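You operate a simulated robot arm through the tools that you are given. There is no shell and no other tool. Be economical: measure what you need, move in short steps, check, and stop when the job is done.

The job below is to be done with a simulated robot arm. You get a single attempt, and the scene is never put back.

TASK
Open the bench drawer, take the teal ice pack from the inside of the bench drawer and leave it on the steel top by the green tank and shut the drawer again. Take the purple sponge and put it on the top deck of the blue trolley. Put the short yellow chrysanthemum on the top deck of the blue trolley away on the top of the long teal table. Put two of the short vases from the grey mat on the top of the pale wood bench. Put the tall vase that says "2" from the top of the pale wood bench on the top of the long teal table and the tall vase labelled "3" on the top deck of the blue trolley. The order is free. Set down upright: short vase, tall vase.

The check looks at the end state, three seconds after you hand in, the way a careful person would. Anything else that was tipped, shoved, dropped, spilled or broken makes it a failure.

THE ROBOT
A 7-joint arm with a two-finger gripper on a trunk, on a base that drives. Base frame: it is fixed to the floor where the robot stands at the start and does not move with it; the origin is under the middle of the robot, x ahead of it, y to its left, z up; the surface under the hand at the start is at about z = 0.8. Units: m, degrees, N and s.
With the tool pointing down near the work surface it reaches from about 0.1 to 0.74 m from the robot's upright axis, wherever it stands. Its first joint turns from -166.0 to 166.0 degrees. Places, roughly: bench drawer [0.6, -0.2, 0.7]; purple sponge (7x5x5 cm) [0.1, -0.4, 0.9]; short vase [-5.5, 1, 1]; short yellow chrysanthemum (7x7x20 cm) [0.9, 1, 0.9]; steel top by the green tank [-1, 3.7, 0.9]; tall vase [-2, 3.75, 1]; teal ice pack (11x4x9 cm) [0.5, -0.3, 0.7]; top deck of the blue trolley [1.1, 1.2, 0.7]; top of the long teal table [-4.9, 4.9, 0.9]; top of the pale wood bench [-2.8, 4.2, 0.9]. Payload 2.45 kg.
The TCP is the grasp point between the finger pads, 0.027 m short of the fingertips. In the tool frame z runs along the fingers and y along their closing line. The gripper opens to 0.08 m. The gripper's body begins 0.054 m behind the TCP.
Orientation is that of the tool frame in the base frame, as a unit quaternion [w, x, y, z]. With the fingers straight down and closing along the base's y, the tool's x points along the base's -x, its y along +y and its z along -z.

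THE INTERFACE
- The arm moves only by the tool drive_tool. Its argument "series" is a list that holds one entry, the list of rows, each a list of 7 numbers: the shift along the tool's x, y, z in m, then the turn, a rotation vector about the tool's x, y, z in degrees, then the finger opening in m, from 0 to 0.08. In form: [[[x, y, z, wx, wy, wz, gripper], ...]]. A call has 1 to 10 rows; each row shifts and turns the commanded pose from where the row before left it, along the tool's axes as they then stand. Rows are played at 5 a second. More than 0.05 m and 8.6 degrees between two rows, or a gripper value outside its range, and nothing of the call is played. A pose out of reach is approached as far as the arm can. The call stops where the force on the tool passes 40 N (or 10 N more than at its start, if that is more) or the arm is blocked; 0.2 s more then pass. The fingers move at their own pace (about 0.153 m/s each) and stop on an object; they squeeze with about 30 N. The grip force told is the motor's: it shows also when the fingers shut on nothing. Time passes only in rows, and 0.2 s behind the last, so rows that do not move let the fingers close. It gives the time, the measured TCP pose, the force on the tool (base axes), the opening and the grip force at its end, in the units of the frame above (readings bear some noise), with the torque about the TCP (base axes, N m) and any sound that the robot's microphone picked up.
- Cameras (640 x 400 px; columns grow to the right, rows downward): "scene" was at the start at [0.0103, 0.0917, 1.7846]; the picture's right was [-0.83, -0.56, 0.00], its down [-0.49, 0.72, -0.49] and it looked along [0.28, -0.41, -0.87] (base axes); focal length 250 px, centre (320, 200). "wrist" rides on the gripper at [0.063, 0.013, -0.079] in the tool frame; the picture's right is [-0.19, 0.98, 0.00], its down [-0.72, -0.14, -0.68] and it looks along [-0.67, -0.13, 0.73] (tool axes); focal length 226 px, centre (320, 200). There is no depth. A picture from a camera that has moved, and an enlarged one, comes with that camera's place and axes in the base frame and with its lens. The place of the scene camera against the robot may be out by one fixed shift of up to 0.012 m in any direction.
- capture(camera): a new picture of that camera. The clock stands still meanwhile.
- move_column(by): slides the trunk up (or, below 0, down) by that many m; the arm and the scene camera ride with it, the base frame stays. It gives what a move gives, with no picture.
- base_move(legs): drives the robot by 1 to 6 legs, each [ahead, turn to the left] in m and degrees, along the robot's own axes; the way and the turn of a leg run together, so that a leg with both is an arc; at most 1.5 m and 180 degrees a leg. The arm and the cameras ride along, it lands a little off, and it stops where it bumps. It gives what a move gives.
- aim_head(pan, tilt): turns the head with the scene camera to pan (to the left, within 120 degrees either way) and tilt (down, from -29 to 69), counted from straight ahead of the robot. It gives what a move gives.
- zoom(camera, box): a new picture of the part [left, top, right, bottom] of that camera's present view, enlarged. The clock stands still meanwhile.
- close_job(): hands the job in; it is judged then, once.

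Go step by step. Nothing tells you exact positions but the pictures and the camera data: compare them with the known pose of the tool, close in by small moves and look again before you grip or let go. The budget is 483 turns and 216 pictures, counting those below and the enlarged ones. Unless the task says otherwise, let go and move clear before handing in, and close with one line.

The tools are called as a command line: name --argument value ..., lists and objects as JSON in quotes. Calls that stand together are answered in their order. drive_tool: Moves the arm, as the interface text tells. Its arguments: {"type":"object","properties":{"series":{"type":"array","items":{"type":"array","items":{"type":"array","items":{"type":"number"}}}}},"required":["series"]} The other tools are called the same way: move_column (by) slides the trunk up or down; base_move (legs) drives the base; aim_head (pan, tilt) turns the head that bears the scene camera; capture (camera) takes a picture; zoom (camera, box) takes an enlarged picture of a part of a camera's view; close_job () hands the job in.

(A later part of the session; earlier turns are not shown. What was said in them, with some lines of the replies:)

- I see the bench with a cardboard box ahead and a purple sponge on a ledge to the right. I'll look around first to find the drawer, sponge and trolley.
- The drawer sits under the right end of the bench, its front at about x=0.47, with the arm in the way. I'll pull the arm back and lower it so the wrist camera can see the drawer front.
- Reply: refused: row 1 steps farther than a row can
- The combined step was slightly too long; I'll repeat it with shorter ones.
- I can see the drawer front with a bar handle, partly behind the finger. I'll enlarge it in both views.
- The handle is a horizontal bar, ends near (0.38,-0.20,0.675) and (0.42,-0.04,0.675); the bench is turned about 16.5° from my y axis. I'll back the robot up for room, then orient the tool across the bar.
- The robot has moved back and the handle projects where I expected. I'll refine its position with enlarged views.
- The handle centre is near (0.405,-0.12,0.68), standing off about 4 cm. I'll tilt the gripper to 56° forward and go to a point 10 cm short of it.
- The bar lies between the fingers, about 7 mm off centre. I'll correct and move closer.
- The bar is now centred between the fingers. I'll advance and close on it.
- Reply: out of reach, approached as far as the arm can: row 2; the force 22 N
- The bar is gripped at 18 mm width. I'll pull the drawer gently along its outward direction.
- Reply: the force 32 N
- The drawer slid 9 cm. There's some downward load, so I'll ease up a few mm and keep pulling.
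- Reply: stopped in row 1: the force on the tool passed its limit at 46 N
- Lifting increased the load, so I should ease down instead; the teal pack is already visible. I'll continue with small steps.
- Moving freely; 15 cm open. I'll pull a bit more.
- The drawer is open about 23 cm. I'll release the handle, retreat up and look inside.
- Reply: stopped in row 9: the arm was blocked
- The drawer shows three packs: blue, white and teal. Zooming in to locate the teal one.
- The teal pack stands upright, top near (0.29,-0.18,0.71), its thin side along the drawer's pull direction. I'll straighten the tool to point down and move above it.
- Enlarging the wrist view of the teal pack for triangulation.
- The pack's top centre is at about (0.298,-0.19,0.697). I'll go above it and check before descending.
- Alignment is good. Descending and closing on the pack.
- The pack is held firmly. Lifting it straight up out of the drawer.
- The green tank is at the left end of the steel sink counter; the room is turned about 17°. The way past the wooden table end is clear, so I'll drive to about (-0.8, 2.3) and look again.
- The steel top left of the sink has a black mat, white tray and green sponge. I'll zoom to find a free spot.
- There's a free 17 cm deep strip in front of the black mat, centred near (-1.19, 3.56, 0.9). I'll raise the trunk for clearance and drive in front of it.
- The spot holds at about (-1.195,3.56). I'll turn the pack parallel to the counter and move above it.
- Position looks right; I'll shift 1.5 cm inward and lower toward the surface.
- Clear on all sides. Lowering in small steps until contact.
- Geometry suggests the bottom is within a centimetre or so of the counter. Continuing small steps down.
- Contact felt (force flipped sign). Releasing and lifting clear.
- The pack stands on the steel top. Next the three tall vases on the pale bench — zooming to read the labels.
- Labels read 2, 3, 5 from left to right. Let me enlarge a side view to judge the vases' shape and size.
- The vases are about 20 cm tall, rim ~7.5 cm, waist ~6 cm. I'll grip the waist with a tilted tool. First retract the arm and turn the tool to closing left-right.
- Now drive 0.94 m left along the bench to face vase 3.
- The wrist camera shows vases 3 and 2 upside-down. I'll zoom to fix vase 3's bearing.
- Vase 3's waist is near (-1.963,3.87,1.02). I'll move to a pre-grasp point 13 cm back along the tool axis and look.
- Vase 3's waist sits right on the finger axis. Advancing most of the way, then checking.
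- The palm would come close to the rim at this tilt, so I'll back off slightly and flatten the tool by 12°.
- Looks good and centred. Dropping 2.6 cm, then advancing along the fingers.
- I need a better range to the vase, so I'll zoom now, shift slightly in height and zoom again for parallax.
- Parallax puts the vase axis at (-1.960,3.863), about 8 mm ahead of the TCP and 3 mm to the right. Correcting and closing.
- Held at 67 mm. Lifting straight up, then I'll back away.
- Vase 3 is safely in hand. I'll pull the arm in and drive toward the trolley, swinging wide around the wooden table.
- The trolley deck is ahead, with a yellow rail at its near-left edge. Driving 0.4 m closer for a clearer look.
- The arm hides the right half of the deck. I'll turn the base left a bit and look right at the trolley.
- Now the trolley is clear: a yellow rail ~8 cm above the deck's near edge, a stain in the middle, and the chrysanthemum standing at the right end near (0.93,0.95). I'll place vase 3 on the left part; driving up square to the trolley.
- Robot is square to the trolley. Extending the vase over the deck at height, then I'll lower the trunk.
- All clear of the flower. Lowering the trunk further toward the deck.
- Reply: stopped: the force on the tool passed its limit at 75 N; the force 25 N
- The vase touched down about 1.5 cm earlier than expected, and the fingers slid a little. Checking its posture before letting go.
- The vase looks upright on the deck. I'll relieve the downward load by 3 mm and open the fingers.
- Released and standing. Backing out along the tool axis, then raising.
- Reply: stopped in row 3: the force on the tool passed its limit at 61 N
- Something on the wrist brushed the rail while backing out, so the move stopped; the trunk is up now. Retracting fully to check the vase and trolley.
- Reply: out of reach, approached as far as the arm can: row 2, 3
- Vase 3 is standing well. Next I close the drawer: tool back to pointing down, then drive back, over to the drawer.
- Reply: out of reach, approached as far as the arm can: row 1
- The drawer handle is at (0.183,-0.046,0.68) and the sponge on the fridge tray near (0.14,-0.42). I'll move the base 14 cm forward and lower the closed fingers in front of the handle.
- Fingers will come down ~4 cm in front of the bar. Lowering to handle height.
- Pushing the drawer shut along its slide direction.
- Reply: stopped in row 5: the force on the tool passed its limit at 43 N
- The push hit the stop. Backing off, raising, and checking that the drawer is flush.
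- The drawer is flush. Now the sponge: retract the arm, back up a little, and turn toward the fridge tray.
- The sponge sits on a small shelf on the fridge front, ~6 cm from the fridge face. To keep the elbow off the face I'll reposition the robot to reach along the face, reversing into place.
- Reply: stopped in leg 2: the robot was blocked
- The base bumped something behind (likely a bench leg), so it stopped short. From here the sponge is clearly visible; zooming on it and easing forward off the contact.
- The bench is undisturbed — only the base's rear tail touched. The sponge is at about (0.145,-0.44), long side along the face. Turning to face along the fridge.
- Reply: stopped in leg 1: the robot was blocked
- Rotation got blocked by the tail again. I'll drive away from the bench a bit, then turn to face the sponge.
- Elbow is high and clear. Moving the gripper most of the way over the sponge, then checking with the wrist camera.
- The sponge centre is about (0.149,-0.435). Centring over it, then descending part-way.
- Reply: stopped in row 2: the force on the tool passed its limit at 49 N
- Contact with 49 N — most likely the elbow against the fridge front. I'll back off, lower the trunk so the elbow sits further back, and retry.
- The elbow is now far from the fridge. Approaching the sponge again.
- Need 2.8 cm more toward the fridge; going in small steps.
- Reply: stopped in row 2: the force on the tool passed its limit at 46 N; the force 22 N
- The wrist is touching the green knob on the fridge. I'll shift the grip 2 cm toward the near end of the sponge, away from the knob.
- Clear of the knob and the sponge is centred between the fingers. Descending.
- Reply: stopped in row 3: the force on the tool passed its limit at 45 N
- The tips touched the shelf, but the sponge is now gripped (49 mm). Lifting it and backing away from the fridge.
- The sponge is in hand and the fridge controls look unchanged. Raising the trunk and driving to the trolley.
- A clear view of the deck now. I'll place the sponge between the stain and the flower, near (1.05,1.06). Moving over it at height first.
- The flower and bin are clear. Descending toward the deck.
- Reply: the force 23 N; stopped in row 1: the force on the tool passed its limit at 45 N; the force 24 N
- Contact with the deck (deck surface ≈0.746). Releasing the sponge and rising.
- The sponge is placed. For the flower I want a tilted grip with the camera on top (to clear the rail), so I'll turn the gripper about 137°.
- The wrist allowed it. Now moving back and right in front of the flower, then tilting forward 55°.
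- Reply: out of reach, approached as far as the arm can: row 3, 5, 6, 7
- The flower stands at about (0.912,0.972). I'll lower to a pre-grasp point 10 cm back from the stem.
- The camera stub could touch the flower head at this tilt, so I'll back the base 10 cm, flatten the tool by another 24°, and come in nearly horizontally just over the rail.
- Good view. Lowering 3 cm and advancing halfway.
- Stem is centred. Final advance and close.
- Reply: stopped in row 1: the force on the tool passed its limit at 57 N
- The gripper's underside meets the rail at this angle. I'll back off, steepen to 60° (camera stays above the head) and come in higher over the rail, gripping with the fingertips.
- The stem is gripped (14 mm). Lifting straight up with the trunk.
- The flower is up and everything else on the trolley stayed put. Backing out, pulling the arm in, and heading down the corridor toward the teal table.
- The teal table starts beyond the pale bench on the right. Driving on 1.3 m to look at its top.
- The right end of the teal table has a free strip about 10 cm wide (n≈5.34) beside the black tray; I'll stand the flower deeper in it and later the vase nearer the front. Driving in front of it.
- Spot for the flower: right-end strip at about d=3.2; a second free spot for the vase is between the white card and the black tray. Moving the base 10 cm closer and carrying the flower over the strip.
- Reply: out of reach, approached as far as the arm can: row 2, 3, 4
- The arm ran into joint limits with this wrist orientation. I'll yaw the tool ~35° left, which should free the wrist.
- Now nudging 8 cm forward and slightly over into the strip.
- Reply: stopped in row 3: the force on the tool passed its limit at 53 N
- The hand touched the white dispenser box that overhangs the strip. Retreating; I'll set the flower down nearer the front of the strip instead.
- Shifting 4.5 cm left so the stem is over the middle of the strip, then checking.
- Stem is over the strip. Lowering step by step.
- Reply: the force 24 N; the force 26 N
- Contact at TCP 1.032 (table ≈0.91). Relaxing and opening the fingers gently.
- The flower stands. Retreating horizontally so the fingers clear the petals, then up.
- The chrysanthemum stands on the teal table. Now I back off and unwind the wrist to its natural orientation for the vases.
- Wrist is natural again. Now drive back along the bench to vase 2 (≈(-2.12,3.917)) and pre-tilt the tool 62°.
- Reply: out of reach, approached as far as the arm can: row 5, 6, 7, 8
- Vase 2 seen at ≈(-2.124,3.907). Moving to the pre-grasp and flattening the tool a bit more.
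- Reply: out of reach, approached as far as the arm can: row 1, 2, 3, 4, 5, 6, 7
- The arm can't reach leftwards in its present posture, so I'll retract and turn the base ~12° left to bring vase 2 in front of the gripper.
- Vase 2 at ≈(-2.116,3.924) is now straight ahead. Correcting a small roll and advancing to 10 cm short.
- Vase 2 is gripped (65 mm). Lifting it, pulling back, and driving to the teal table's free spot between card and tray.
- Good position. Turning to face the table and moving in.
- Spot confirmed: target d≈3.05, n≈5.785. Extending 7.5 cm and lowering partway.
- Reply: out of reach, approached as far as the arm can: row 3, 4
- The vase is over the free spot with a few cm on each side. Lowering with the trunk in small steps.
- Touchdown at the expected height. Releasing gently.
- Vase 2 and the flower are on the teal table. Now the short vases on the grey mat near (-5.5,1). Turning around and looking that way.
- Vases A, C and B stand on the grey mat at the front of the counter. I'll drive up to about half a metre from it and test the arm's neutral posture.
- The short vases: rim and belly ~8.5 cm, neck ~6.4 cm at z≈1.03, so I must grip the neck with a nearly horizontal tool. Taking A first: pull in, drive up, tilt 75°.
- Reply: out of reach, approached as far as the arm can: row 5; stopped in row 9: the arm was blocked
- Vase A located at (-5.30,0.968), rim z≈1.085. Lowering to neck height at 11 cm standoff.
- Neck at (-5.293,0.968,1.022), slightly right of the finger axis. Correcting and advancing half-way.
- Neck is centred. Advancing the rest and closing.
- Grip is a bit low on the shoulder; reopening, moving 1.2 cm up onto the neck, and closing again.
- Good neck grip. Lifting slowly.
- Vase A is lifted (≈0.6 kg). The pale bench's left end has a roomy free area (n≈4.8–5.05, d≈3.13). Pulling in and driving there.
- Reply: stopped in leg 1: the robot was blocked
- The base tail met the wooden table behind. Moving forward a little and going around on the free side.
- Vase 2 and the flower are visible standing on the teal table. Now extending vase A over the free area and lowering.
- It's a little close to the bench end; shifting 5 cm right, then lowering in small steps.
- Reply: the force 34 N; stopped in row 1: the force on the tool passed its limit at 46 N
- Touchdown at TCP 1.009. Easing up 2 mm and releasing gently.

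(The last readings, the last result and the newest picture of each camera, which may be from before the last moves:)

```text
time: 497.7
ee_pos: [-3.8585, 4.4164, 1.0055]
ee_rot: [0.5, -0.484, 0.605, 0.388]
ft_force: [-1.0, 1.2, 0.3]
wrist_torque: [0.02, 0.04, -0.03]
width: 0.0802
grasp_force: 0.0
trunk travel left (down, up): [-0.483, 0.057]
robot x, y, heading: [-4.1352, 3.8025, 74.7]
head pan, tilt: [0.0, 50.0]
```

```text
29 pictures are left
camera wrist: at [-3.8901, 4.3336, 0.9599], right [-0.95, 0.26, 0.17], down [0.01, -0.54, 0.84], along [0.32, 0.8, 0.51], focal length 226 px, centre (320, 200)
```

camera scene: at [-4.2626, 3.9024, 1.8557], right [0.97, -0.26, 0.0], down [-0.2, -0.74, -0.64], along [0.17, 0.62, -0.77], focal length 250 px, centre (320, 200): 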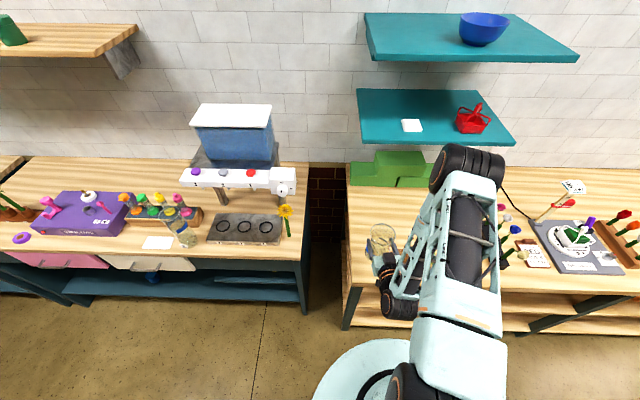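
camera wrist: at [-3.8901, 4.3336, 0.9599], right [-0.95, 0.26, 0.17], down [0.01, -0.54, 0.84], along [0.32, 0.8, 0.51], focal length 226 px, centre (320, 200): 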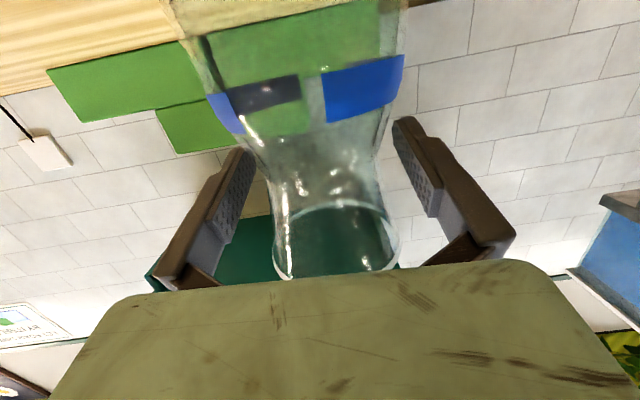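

drive_tool --series '[[[0.0042, 0, -0.0196, 0, 0, 0, 0.08], [0.0083, 0, -0.039, 0, 0, 0, 0.08], [0.0099, 0, -0.0465, 0, 0, 0, 0.08], [0, 0, 0, 0, 0, 0, 0.08]]]'

move_column --by 0.05

base_move --legs '[[-0.2, 0]]'

capture --camera "scene"

```text
time: 498.7
ee_pos: [-3.8824, 4.3105, 1.0047]
ee_rot: [0.499, -0.485, 0.604, 0.388]
ft_force: [0.3, -0.5, -0.7]
wrist_torque: [0.02, 0.0, 0.01]
width: 0.08
grasp_force: 0.1
trunk travel left (down, up): [-0.483, 0.057]
robot x, y, heading: [-4.1349, 3.8006, 75.0]
head pan, tilt: [0.0, 50.0]
```

```text
time: 499.6
ee_pos: [-3.8828, 4.3109, 1.0563]
ee_rot: [0.5, -0.484, 0.604, 0.388]
ft_force: [-0.2, -0.1, 0.3]
wrist_torque: [0.01, -0.03, -0.01]
width: 0.0799
grasp_force: 0.1
trunk travel left (down, up): [-0.533, 0.007]
robot x, y, heading: [-4.135, 3.8034, 75.1]
head pan, tilt: [0.0, 50.0]
```

```text
time: 501.2
ee_pos: [-3.9333, 4.1194, 1.0565]
ee_rot: [0.5, -0.484, 0.604, 0.389]
ft_force: [-0.1, 0.0, -0.4]
wrist_torque: [0.01, -0.02, 0.0]
width: 0.0797
grasp_force: 0.1
trunk travel left (down, up): [-0.533, 0.007]
robot x, y, heading: [-4.1878, 3.6144, 75.0]
head pan, tilt: [0.0, 50.0]
```

```text
28 pictures are left
camera scene: at [-4.3147, 3.709, 1.9058], right [0.97, -0.26, 0.0], down [-0.2, -0.74, -0.64], along [0.17, 0.62, -0.77], focal length 250 px, centre (320, 200)
```

scene: 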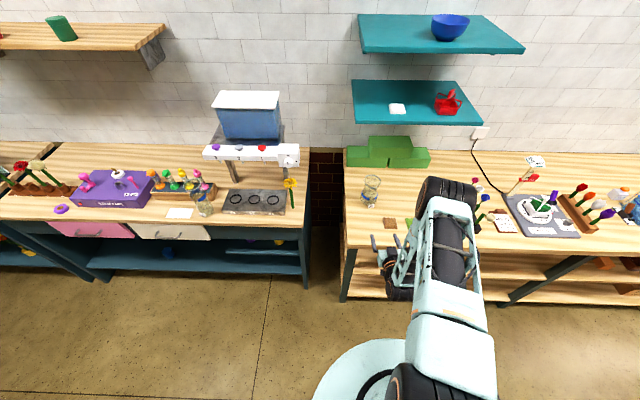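

Vase A stands on the pale bench. Now fetching vase C: retract the arm and drive back to the counter.

drive_tool --series '[[[-0.02, 0, -0.02, 0, 0, 0, 0.08], [-0.01, 0, -0.045, 0, 0, 0, 0.08], [0.0099, 0, -0.0465, 0, 0, 0, 0.08], [0.0, 0.03, -0.03, 0, 0, 0, 0.08]]]'

base_move --legs '[[0, 88.3], [0.85, 0], [0, 90], [1.5, 0], [0.3, 0]]'

```text
time: 502.2
ee_pos: [-3.9959, 3.9954, 1.1037]
ee_rot: [0.499, -0.485, 0.604, 0.388]
ft_force: [0.5, 1.0, -1.2]
wrist_torque: [0.01, 0.01, -0.03]
width: 0.08
grasp_force: 0.1
trunk travel left (down, up): [-0.533, 0.007]
robot x, y, heading: [-4.1855, 3.6067, 74.9]
head pan, tilt: [0.0, 50.0]
```

```text
time: 523.2
ee_pos: [-5.7855, 1.7669, 1.1036]
ee_rot: [0.372, 0.62, 0.466, -0.511]
ft_force: [-0.9, 0.3, 0.4]
wrist_torque: [0.03, -0.03, 0.0]
width: 0.0802
grasp_force: 0.0
trunk travel left (down, up): [-0.533, 0.007]
robot x, y, heading: [-5.5717, 2.1389, -108.6]
head pan, tilt: [0.0, 50.0]
```

base_move --legs '[[0, 50.3], [0.703, 0], [0, -48.4]]'

capture --camera "wrist"

```text
time: 531.6
ee_pos: [-5.4044, 1.156, 1.1031]
ee_rot: [0.381, 0.611, 0.477, -0.504]
ft_force: [0.4, -0.2, 0.5]
wrist_torque: [0.02, 0.0, 0.0]
width: 0.0802
grasp_force: 0.0
trunk travel left (down, up): [-0.533, 0.007]
robot x, y, heading: [-5.2068, 1.5332, -106.9]
head pan, tilt: [0.0, 50.0]
```

```text
27 pictures are left
camera wrist: at [-5.3701, 1.2428, 1.0575], right [0.94, -0.29, 0.17], down [0.01, 0.54, 0.84], along [-0.34, -0.79, 0.51], focal length 226 px, centre (320, 200)
```

wrist: 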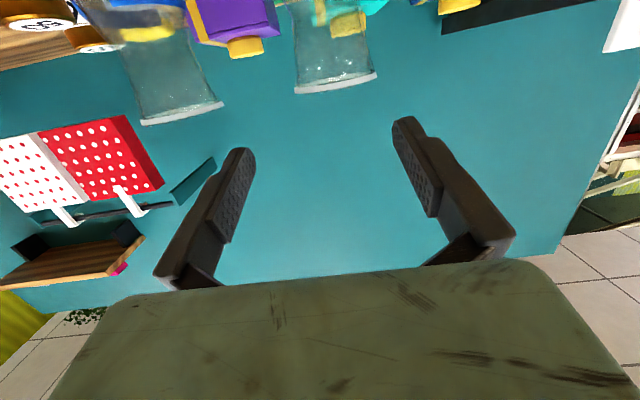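

Vase C at ≈(-5.433,1.007). Moving to pre-grasp at neck height.

drive_tool --series '[[[0.03, 0.0033, 0.01, 0, 0, 0, 0.08], [0.011, 0.0033, 0.03, 0, 0, 0, 0.08], [0, 0.0034, 0.03, 0, 0, 0, 0.08], [0, 0, 0.03, 0, 0, 0, 0.08], [0, 0, 0, 0, 0, 0, 0.08]]]'

capture --camera "wrist"

```text
time: 532.8
ee_pos: [-5.4167, 1.067, 1.0428]
ee_rot: [0.382, 0.61, 0.477, -0.504]
ft_force: [0.8, 0.5, 0.6]
wrist_torque: [-0.01, 0.0, -0.03]
width: 0.0798
grasp_force: 0.1
trunk travel left (down, up): [-0.533, 0.007]
robot x, y, heading: [-5.1983, 1.5328, -106.7]
head pan, tilt: [0.0, 50.0]
```

```text
26 pictures are left
camera wrist: at [-5.3834, 1.1533, 0.9973], right [0.94, -0.29, 0.17], down [0.01, 0.54, 0.84], along [-0.34, -0.79, 0.51], focal length 226 px, centre (320, 200)
```

wrist: 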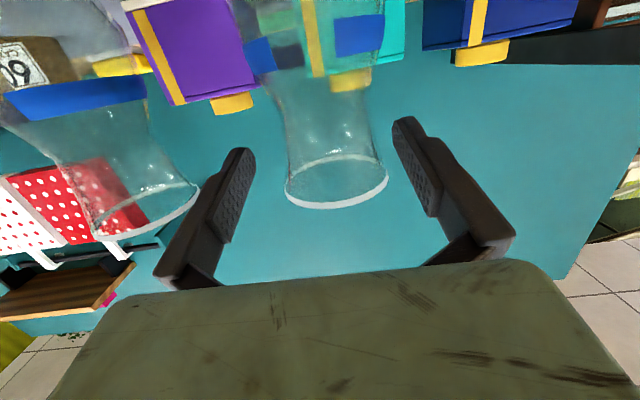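

drive_tool --series '[[[0, 0.004, 0.02, 0, 0, 0, 0.08], [0, 0, 0.02, 0, 0, 0, 0.08], [0, 0, 0.012, 0, 0, 0, 0.08], [0, 0, 0, 0, 0, 0, 0.08]]]'

capture --camera "wrist"

```text
time: 533.8
ee_pos: [-5.4273, 1.0159, 1.0315]
ee_rot: [0.382, 0.61, 0.477, -0.504]
ft_force: [0.0, -0.4, 0.0]
wrist_torque: [-0.02, -0.05, 0.01]
width: 0.0801
grasp_force: 0.0
trunk travel left (down, up): [-0.533, 0.007]
robot x, y, heading: [-5.2025, 1.5339, -106.9]
head pan, tilt: [0.0, 50.0]
```

```text
25 pictures are left
camera wrist: at [-5.393, 1.103, 0.986], right [0.94, -0.29, 0.17], down [0.01, 0.54, 0.84], along [-0.34, -0.79, 0.51], focal length 226 px, centre (320, 200)
```

wrist: 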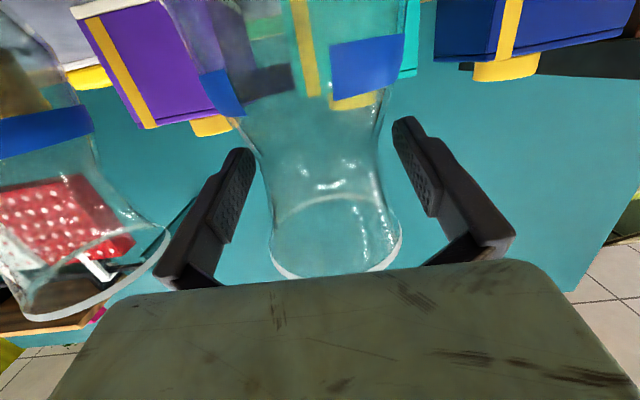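

Same view as with vase A. Closing and lifting.

drive_tool --series '[[[0, 0, 0, 0, 0, 0, 0.075], [0, 0, 0, 0, 0, 0, 0.06], [0, 0, 0, 0, 0, 0, 0.04], [0, 0, 0, 0, 0, 0, 0.04]]]'

drive_tool --series '[[[-0.0098, 0, -0.0021, 0, 0, 0, 0.04], [-0.0196, 0, -0.0042, 0, 0, 0, 0.04], [-0.0294, 0, -0.0063, 0, 0, 0, 0.04], [-0.0294, 0, -0.0063, 0, 0, 0, 0.04], [0, 0, 0, 0, 0, 0, 0.04]]]'

capture --camera "wrist"

```text
time: 534.8
ee_pos: [-5.4278, 1.0173, 1.0323]
ee_rot: [0.381, 0.611, 0.476, -0.505]
ft_force: [-0.7, -0.8, -0.3]
wrist_torque: [-0.06, -0.1, -0.04]
width: 0.0652
grasp_force: 30.4
trunk travel left (down, up): [-0.533, 0.007]
robot x, y, heading: [-5.2001, 1.5327, -106.4]
head pan, tilt: [0.0, 50.0]
```

```text
time: 536.0
ee_pos: [-5.4265, 1.0169, 1.1219]
ee_rot: [0.382, 0.611, 0.477, -0.504]
ft_force: [0.0, 0.0, -4.5]
wrist_torque: [0.15, -0.05, 0.0]
width: 0.0652
grasp_force: 30.3
trunk travel left (down, up): [-0.533, 0.007]
robot x, y, heading: [-5.2008, 1.5309, -106.5]
head pan, tilt: [0.0, 50.0]
```

```text
24 pictures are left
camera wrist: at [-5.3921, 1.1036, 1.0764], right [0.94, -0.29, 0.17], down [0.01, 0.54, 0.84], along [-0.34, -0.79, 0.51], focal length 226 px, centre (320, 200)
```

wrist: 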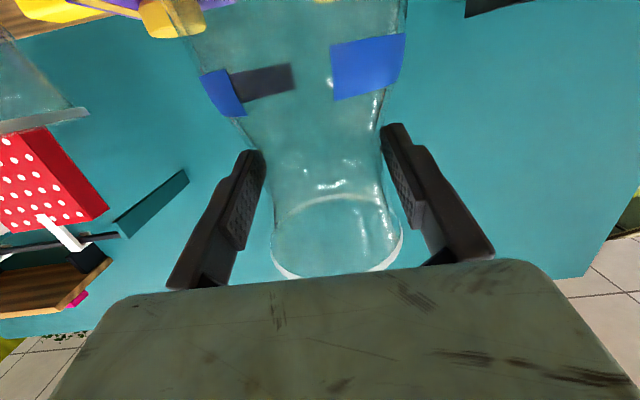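

Vase C is held. Retract and drive around to the pale bench's left end again.

drive_tool --series '[[[0.0103, 0, -0.0489, 0, 0, 0, 0.04], [0.0103, 0, -0.0489, 0, 0, 0, 0.04], [0, 0, 0, 0, 0, 0, 0.04]]]'

base_move --legs '[[-0.3, 0], [0, -90], [0.55, 0], [0, -90], [1.5, 0], [0.45, 0]]'

```text
time: 536.8
ee_pos: [-5.4, 1.1137, 1.123]
ee_rot: [0.381, 0.611, 0.477, -0.504]
ft_force: [-0.2, -0.2, -5.3]
wrist_torque: [0.11, -0.04, 0.0]
width: 0.065
grasp_force: 30.1
trunk travel left (down, up): [-0.533, 0.007]
robot x, y, heading: [-5.2007, 1.5363, -106.4]
head pan, tilt: [0.0, 50.0]
```

```text
time: 558.8
ee_pos: [-4.9119, 4.2642, 1.1218]
ee_rot: [0.501, -0.481, 0.608, 0.384]
ft_force: [-0.5, 0.6, -6.4]
wrist_torque: [-0.15, 0.04, 0.03]
width: 0.065
grasp_force: 29.9
trunk travel left (down, up): [-0.533, 0.007]
robot x, y, heading: [-5.1034, 3.8432, 74.2]
head pan, tilt: [0.0, 50.0]
```

base_move --legs '[[0, -90.9], [1.12, 0], [0, 90], [0.22, 0]]'

capture --camera "scene"

```text
time: 573.7
ee_pos: [-3.7715, 4.1553, 1.1214]
ee_rot: [0.502, -0.479, 0.609, 0.383]
ft_force: [0.3, 0.5, -5.9]
wrist_torque: [-0.12, 0.05, -0.01]
width: 0.0648
grasp_force: 29.9
trunk travel left (down, up): [-0.533, 0.007]
robot x, y, heading: [-3.9672, 3.7326, 73.6]
head pan, tilt: [0.0, 50.0]
```

```text
23 pictures are left
camera scene: at [-4.0937, 3.8369, 1.9056], right [0.96, -0.28, 0.0], down [-0.22, -0.74, -0.64], along [0.18, 0.62, -0.77], focal length 250 px, centre (320, 200)
```

scene: 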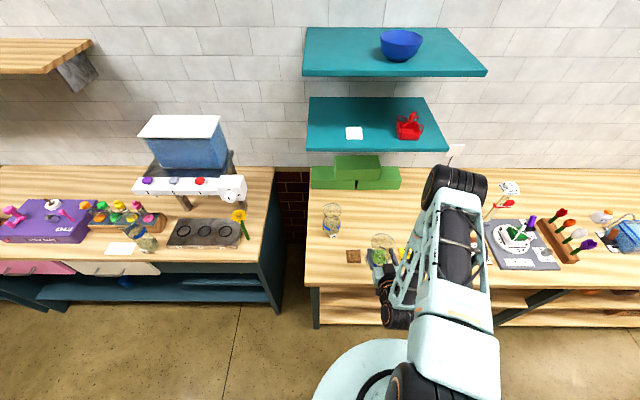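

Good position; vase A is standing to the left. Extending C to the right of it and lowering.

drive_tool --series '[[[-0.0086, -0.004, 0.0402, 0, 0, 0, 0.04], [-0.0086, -0.004, 0.0402, 0, 0, 0, 0.04], [-0.0086, -0.004, 0.0402, 0, 0, 0, 0.04], [-0.0086, -0.004, 0.0402, 0, 0, 0, 0.04], [-0.0086, -0.004, 0.0402, 0, 0, 0, 0.04], [0.0343, 0, 0.0073, 0, 0, 0, 0.04], [0.0343, 0, 0.0073, 0, 0, 0, 0.04], [0, 0, 0, 0, 0, 0, 0.04]]]'

zoom --camera "scene" --box '[300, 150, 480, 300]'

```text
time: 575.5
ee_pos: [-3.7011, 4.3497, 1.0526]
ee_rot: [0.503, -0.479, 0.61, 0.382]
ft_force: [0.7, 0.4, -6.3]
wrist_torque: [-0.14, 0.04, -0.02]
width: 0.0649
grasp_force: 30.3
trunk travel left (down, up): [-0.533, 0.007]
robot x, y, heading: [-3.9686, 3.7329, 73.5]
head pan, tilt: [0.0, 50.0]
```

```text
2.67 times, centred on (390, 225) of scene
camera zoom: at [-4.0939, 3.8357, 1.9057], right [0.96, -0.28, 0.0], down [-0.22, -0.74, -0.64], along [0.18, 0.62, -0.77], focal length 667 px, centre (133, 133)
```

zoom: 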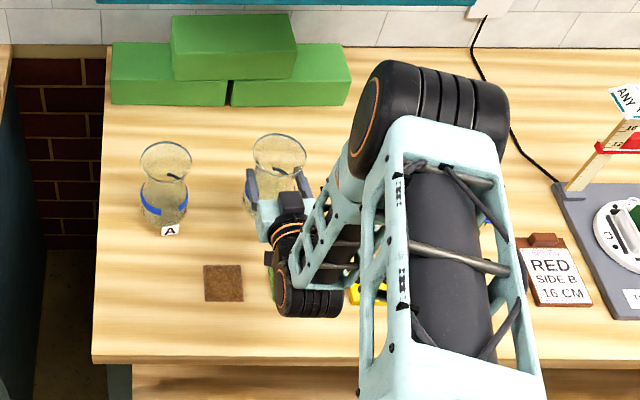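

Plenty of clearance. Lowering to just above contact, then in fine steps.

drive_tool --series '[[[0.0196, 0, 0.0042, 0, 0, 0, 0.04], [0.0147, 0, 0.0031, 0, 0, 0, 0.04], [0, 0, 0, 0, 0, 0, 0.04]]]'

drive_tool --series '[[[0.0034, 0, 0.0007, 0, 0, 0, 0.04], [0, 0, 0, 0, 0, 0, 0.04]]]'

drive_tool --series '[[[0.0034, 0, 0.0007, 0, 0, 0, 0.04], [0, 0, 0, 0, 0, 0, 0.04]]]'

```text
time: 576.3
ee_pos: [-3.7, 4.3497, 1.0183]
ee_rot: [0.503, -0.478, 0.61, 0.383]
ft_force: [0.4, -0.3, -5.5]
wrist_torque: [-0.13, 0.02, 0.02]
width: 0.0648
grasp_force: 30.3
trunk travel left (down, up): [-0.533, 0.007]
robot x, y, heading: [-3.9675, 3.734, 73.8]
head pan, tilt: [0.0, 50.0]
```

```text
time: 576.9
ee_pos: [-3.6991, 4.3485, 1.015]
ee_rot: [0.503, -0.478, 0.611, 0.382]
ft_force: [-0.3, -0.4, -5.3]
wrist_torque: [-0.15, 0.03, 0.0]
width: 0.0647
grasp_force: 30.2
trunk travel left (down, up): [-0.533, 0.007]
robot x, y, heading: [-3.9686, 3.7357, 73.7]
head pan, tilt: [0.0, 50.0]
```

```text
time: 577.5
ee_pos: [-3.6986, 4.348, 1.0119]
ee_rot: [0.503, -0.478, 0.611, 0.381]
ft_force: [-0.2, 0.5, -6.6]
wrist_torque: [-0.13, 0.08, 0.05]
width: 0.0645
grasp_force: 29.8
trunk travel left (down, up): [-0.533, 0.007]
robot x, y, heading: [-3.9718, 3.7343, 73.4]
head pan, tilt: [0.0, 50.0]
```

drive_tool --series '[[[0.0025, 0, 0.0005, 0, 0, 0, 0.04], [0, 0, 0, 0, 0, 0, 0.04]]]'

drive_tool --series '[[[0.0025, 0, 0.0005, 0, 0, 0, 0.04], [0, 0, 0, 0, 0, 0, 0.04]]]'

```text
time: 578.1
ee_pos: [-3.6993, 4.3493, 1.0119]
ee_rot: [0.504, -0.478, 0.608, 0.384]
ft_force: [-0.9, -0.1, 8.9]
wrist_torque: [-0.11, 0.33, 0.01]
width: 0.0646
grasp_force: 30.2
trunk travel left (down, up): [-0.533, 0.007]
robot x, y, heading: [-3.9669, 3.735, 73.4]
head pan, tilt: [0.0, 50.0]
```

```text
time: 578.7
ee_pos: [-3.6993, 4.3489, 1.0094]
ee_rot: [0.505, -0.478, 0.608, 0.384]
ft_force: [0.5, 3.4, 17.1]
wrist_torque: [0.48, -0.12, -0.22]
width: 0.064
grasp_force: 30.1
trunk travel left (down, up): [-0.533, 0.007]
robot x, y, heading: [-3.9671, 3.7365, 73.7]
head pan, tilt: [0.0, 50.0]
```

Contact reached. Easing and releasing, then retreating horizontally.

drive_tool --series '[[[-0.002, 0, 0, 0, 0, 0, 0.06], [0, 0, 0, 0, 0, 0, 0.065], [0, 0, 0, 0, 0, 0, 0.069], [0, 0, 0, 0, 0, 0, 0.074], [0, 0, 0, 0, 0, 0, 0.08], [0, 0, 0, 0, 0, 0, 0.08]]]'

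capture --camera "wrist"

```text
time: 580.1
ee_pos: [-3.6997, 4.3487, 1.0087]
ee_rot: [0.502, -0.479, 0.61, 0.383]
ft_force: [-0.2, 1.4, 0.4]
wrist_torque: [0.03, -0.02, 0.0]
width: 0.08
grasp_force: 0.1
trunk travel left (down, up): [-0.533, 0.007]
robot x, y, heading: [-3.9676, 3.7335, 73.7]
head pan, tilt: [0.0, 50.0]
```

```text
21 pictures are left
camera wrist: at [-3.733, 4.2667, 0.9633], right [-0.94, 0.28, 0.17], down [-0.01, -0.54, 0.84], along [0.33, 0.79, 0.51], focal length 226 px, centre (320, 200)
```

wrist: 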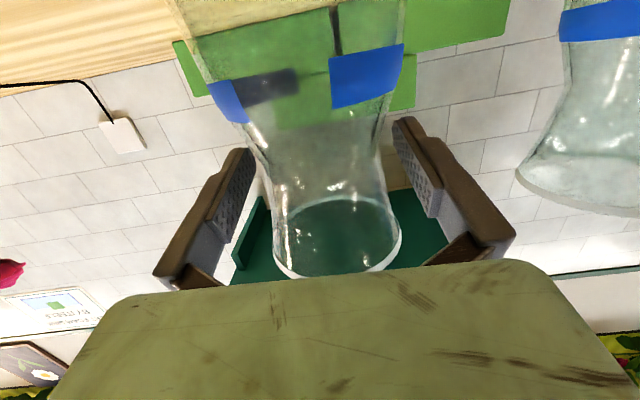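

drive_tool --series '[[[0.0042, 0, -0.0196, 0, 0, 0, 0.08], [0.0083, 0, -0.039, 0, 0, 0, 0.08], [0.0099, 0, -0.0465, 0, 0, 0, 0.08], [0, 0, 0, 0, 0, 0, 0.08]]]'

base_move --legs '[[-0.3, 0]]'

capture --camera "scene"

zoom --camera "scene" --box '[110, 120, 430, 300]'

```text
time: 581.1
ee_pos: [-3.7265, 4.2456, 1.0088]
ee_rot: [0.503, -0.479, 0.61, 0.382]
ft_force: [-0.6, 0.7, -0.2]
wrist_torque: [-0.02, 0.01, 0.01]
width: 0.0801
grasp_force: 0.0
trunk travel left (down, up): [-0.533, 0.007]
robot x, y, heading: [-3.9701, 3.7332, 73.5]
head pan, tilt: [0.0, 50.0]
```

```text
time: 583.2
ee_pos: [-3.8107, 3.9562, 1.0109]
ee_rot: [0.504, -0.478, 0.609, 0.383]
ft_force: [-0.3, -0.7, -0.6]
wrist_torque: [-0.02, 0.05, 0.0]
width: 0.0798
grasp_force: 0.0
trunk travel left (down, up): [-0.533, 0.007]
robot x, y, heading: [-4.0588, 3.4427, 73.7]
head pan, tilt: [0.0, 50.0]
```

```text
20 pictures are left
camera scene: at [-4.1792, 3.5458, 1.9058], right [0.96, -0.28, 0.0], down [-0.22, -0.73, -0.64], along [0.18, 0.62, -0.77], focal length 250 px, centre (320, 200)
```

scene: 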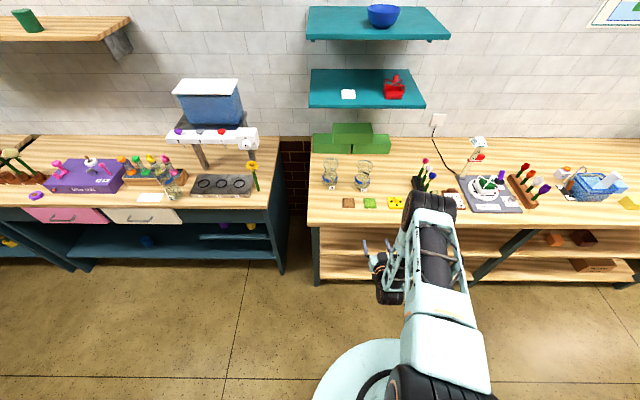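

```text
2.00 times, centred on (270, 210) of scene
camera zoom: at [-4.1792, 3.5458, 1.9058], right [0.96, -0.28, 0.0], down [-0.22, -0.73, -0.64], along [0.18, 0.62, -0.77], focal length 500 px, centre (420, 180)
```

zoom: 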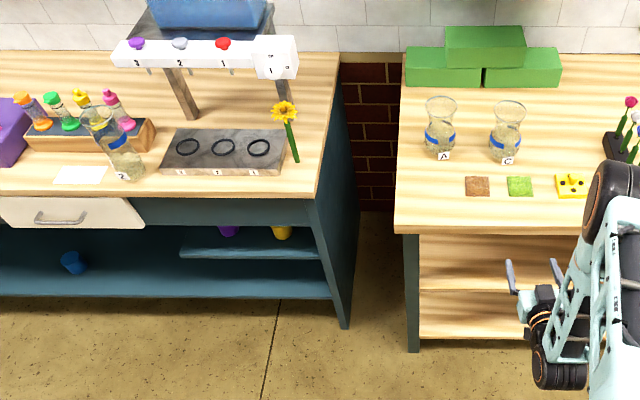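

All items are in place: both short vases upright on the pale bench, vase 2 and the flower on the teal table, vase 3 and the sponge on the trolley, the ice pack on the steel top, and the drawer shut. The gripper is empty and clear, so I'm handing in.

close_job

```text
The job is handed in.
```

I've handed the job in: every item is where you asked, the vases are upright, and the drawer is shut. Along the way the robot briefly touched the trolley rail, the fridge, a dispenser box, and a bench or table with its base. As far as the pictures showed, none of them moved.
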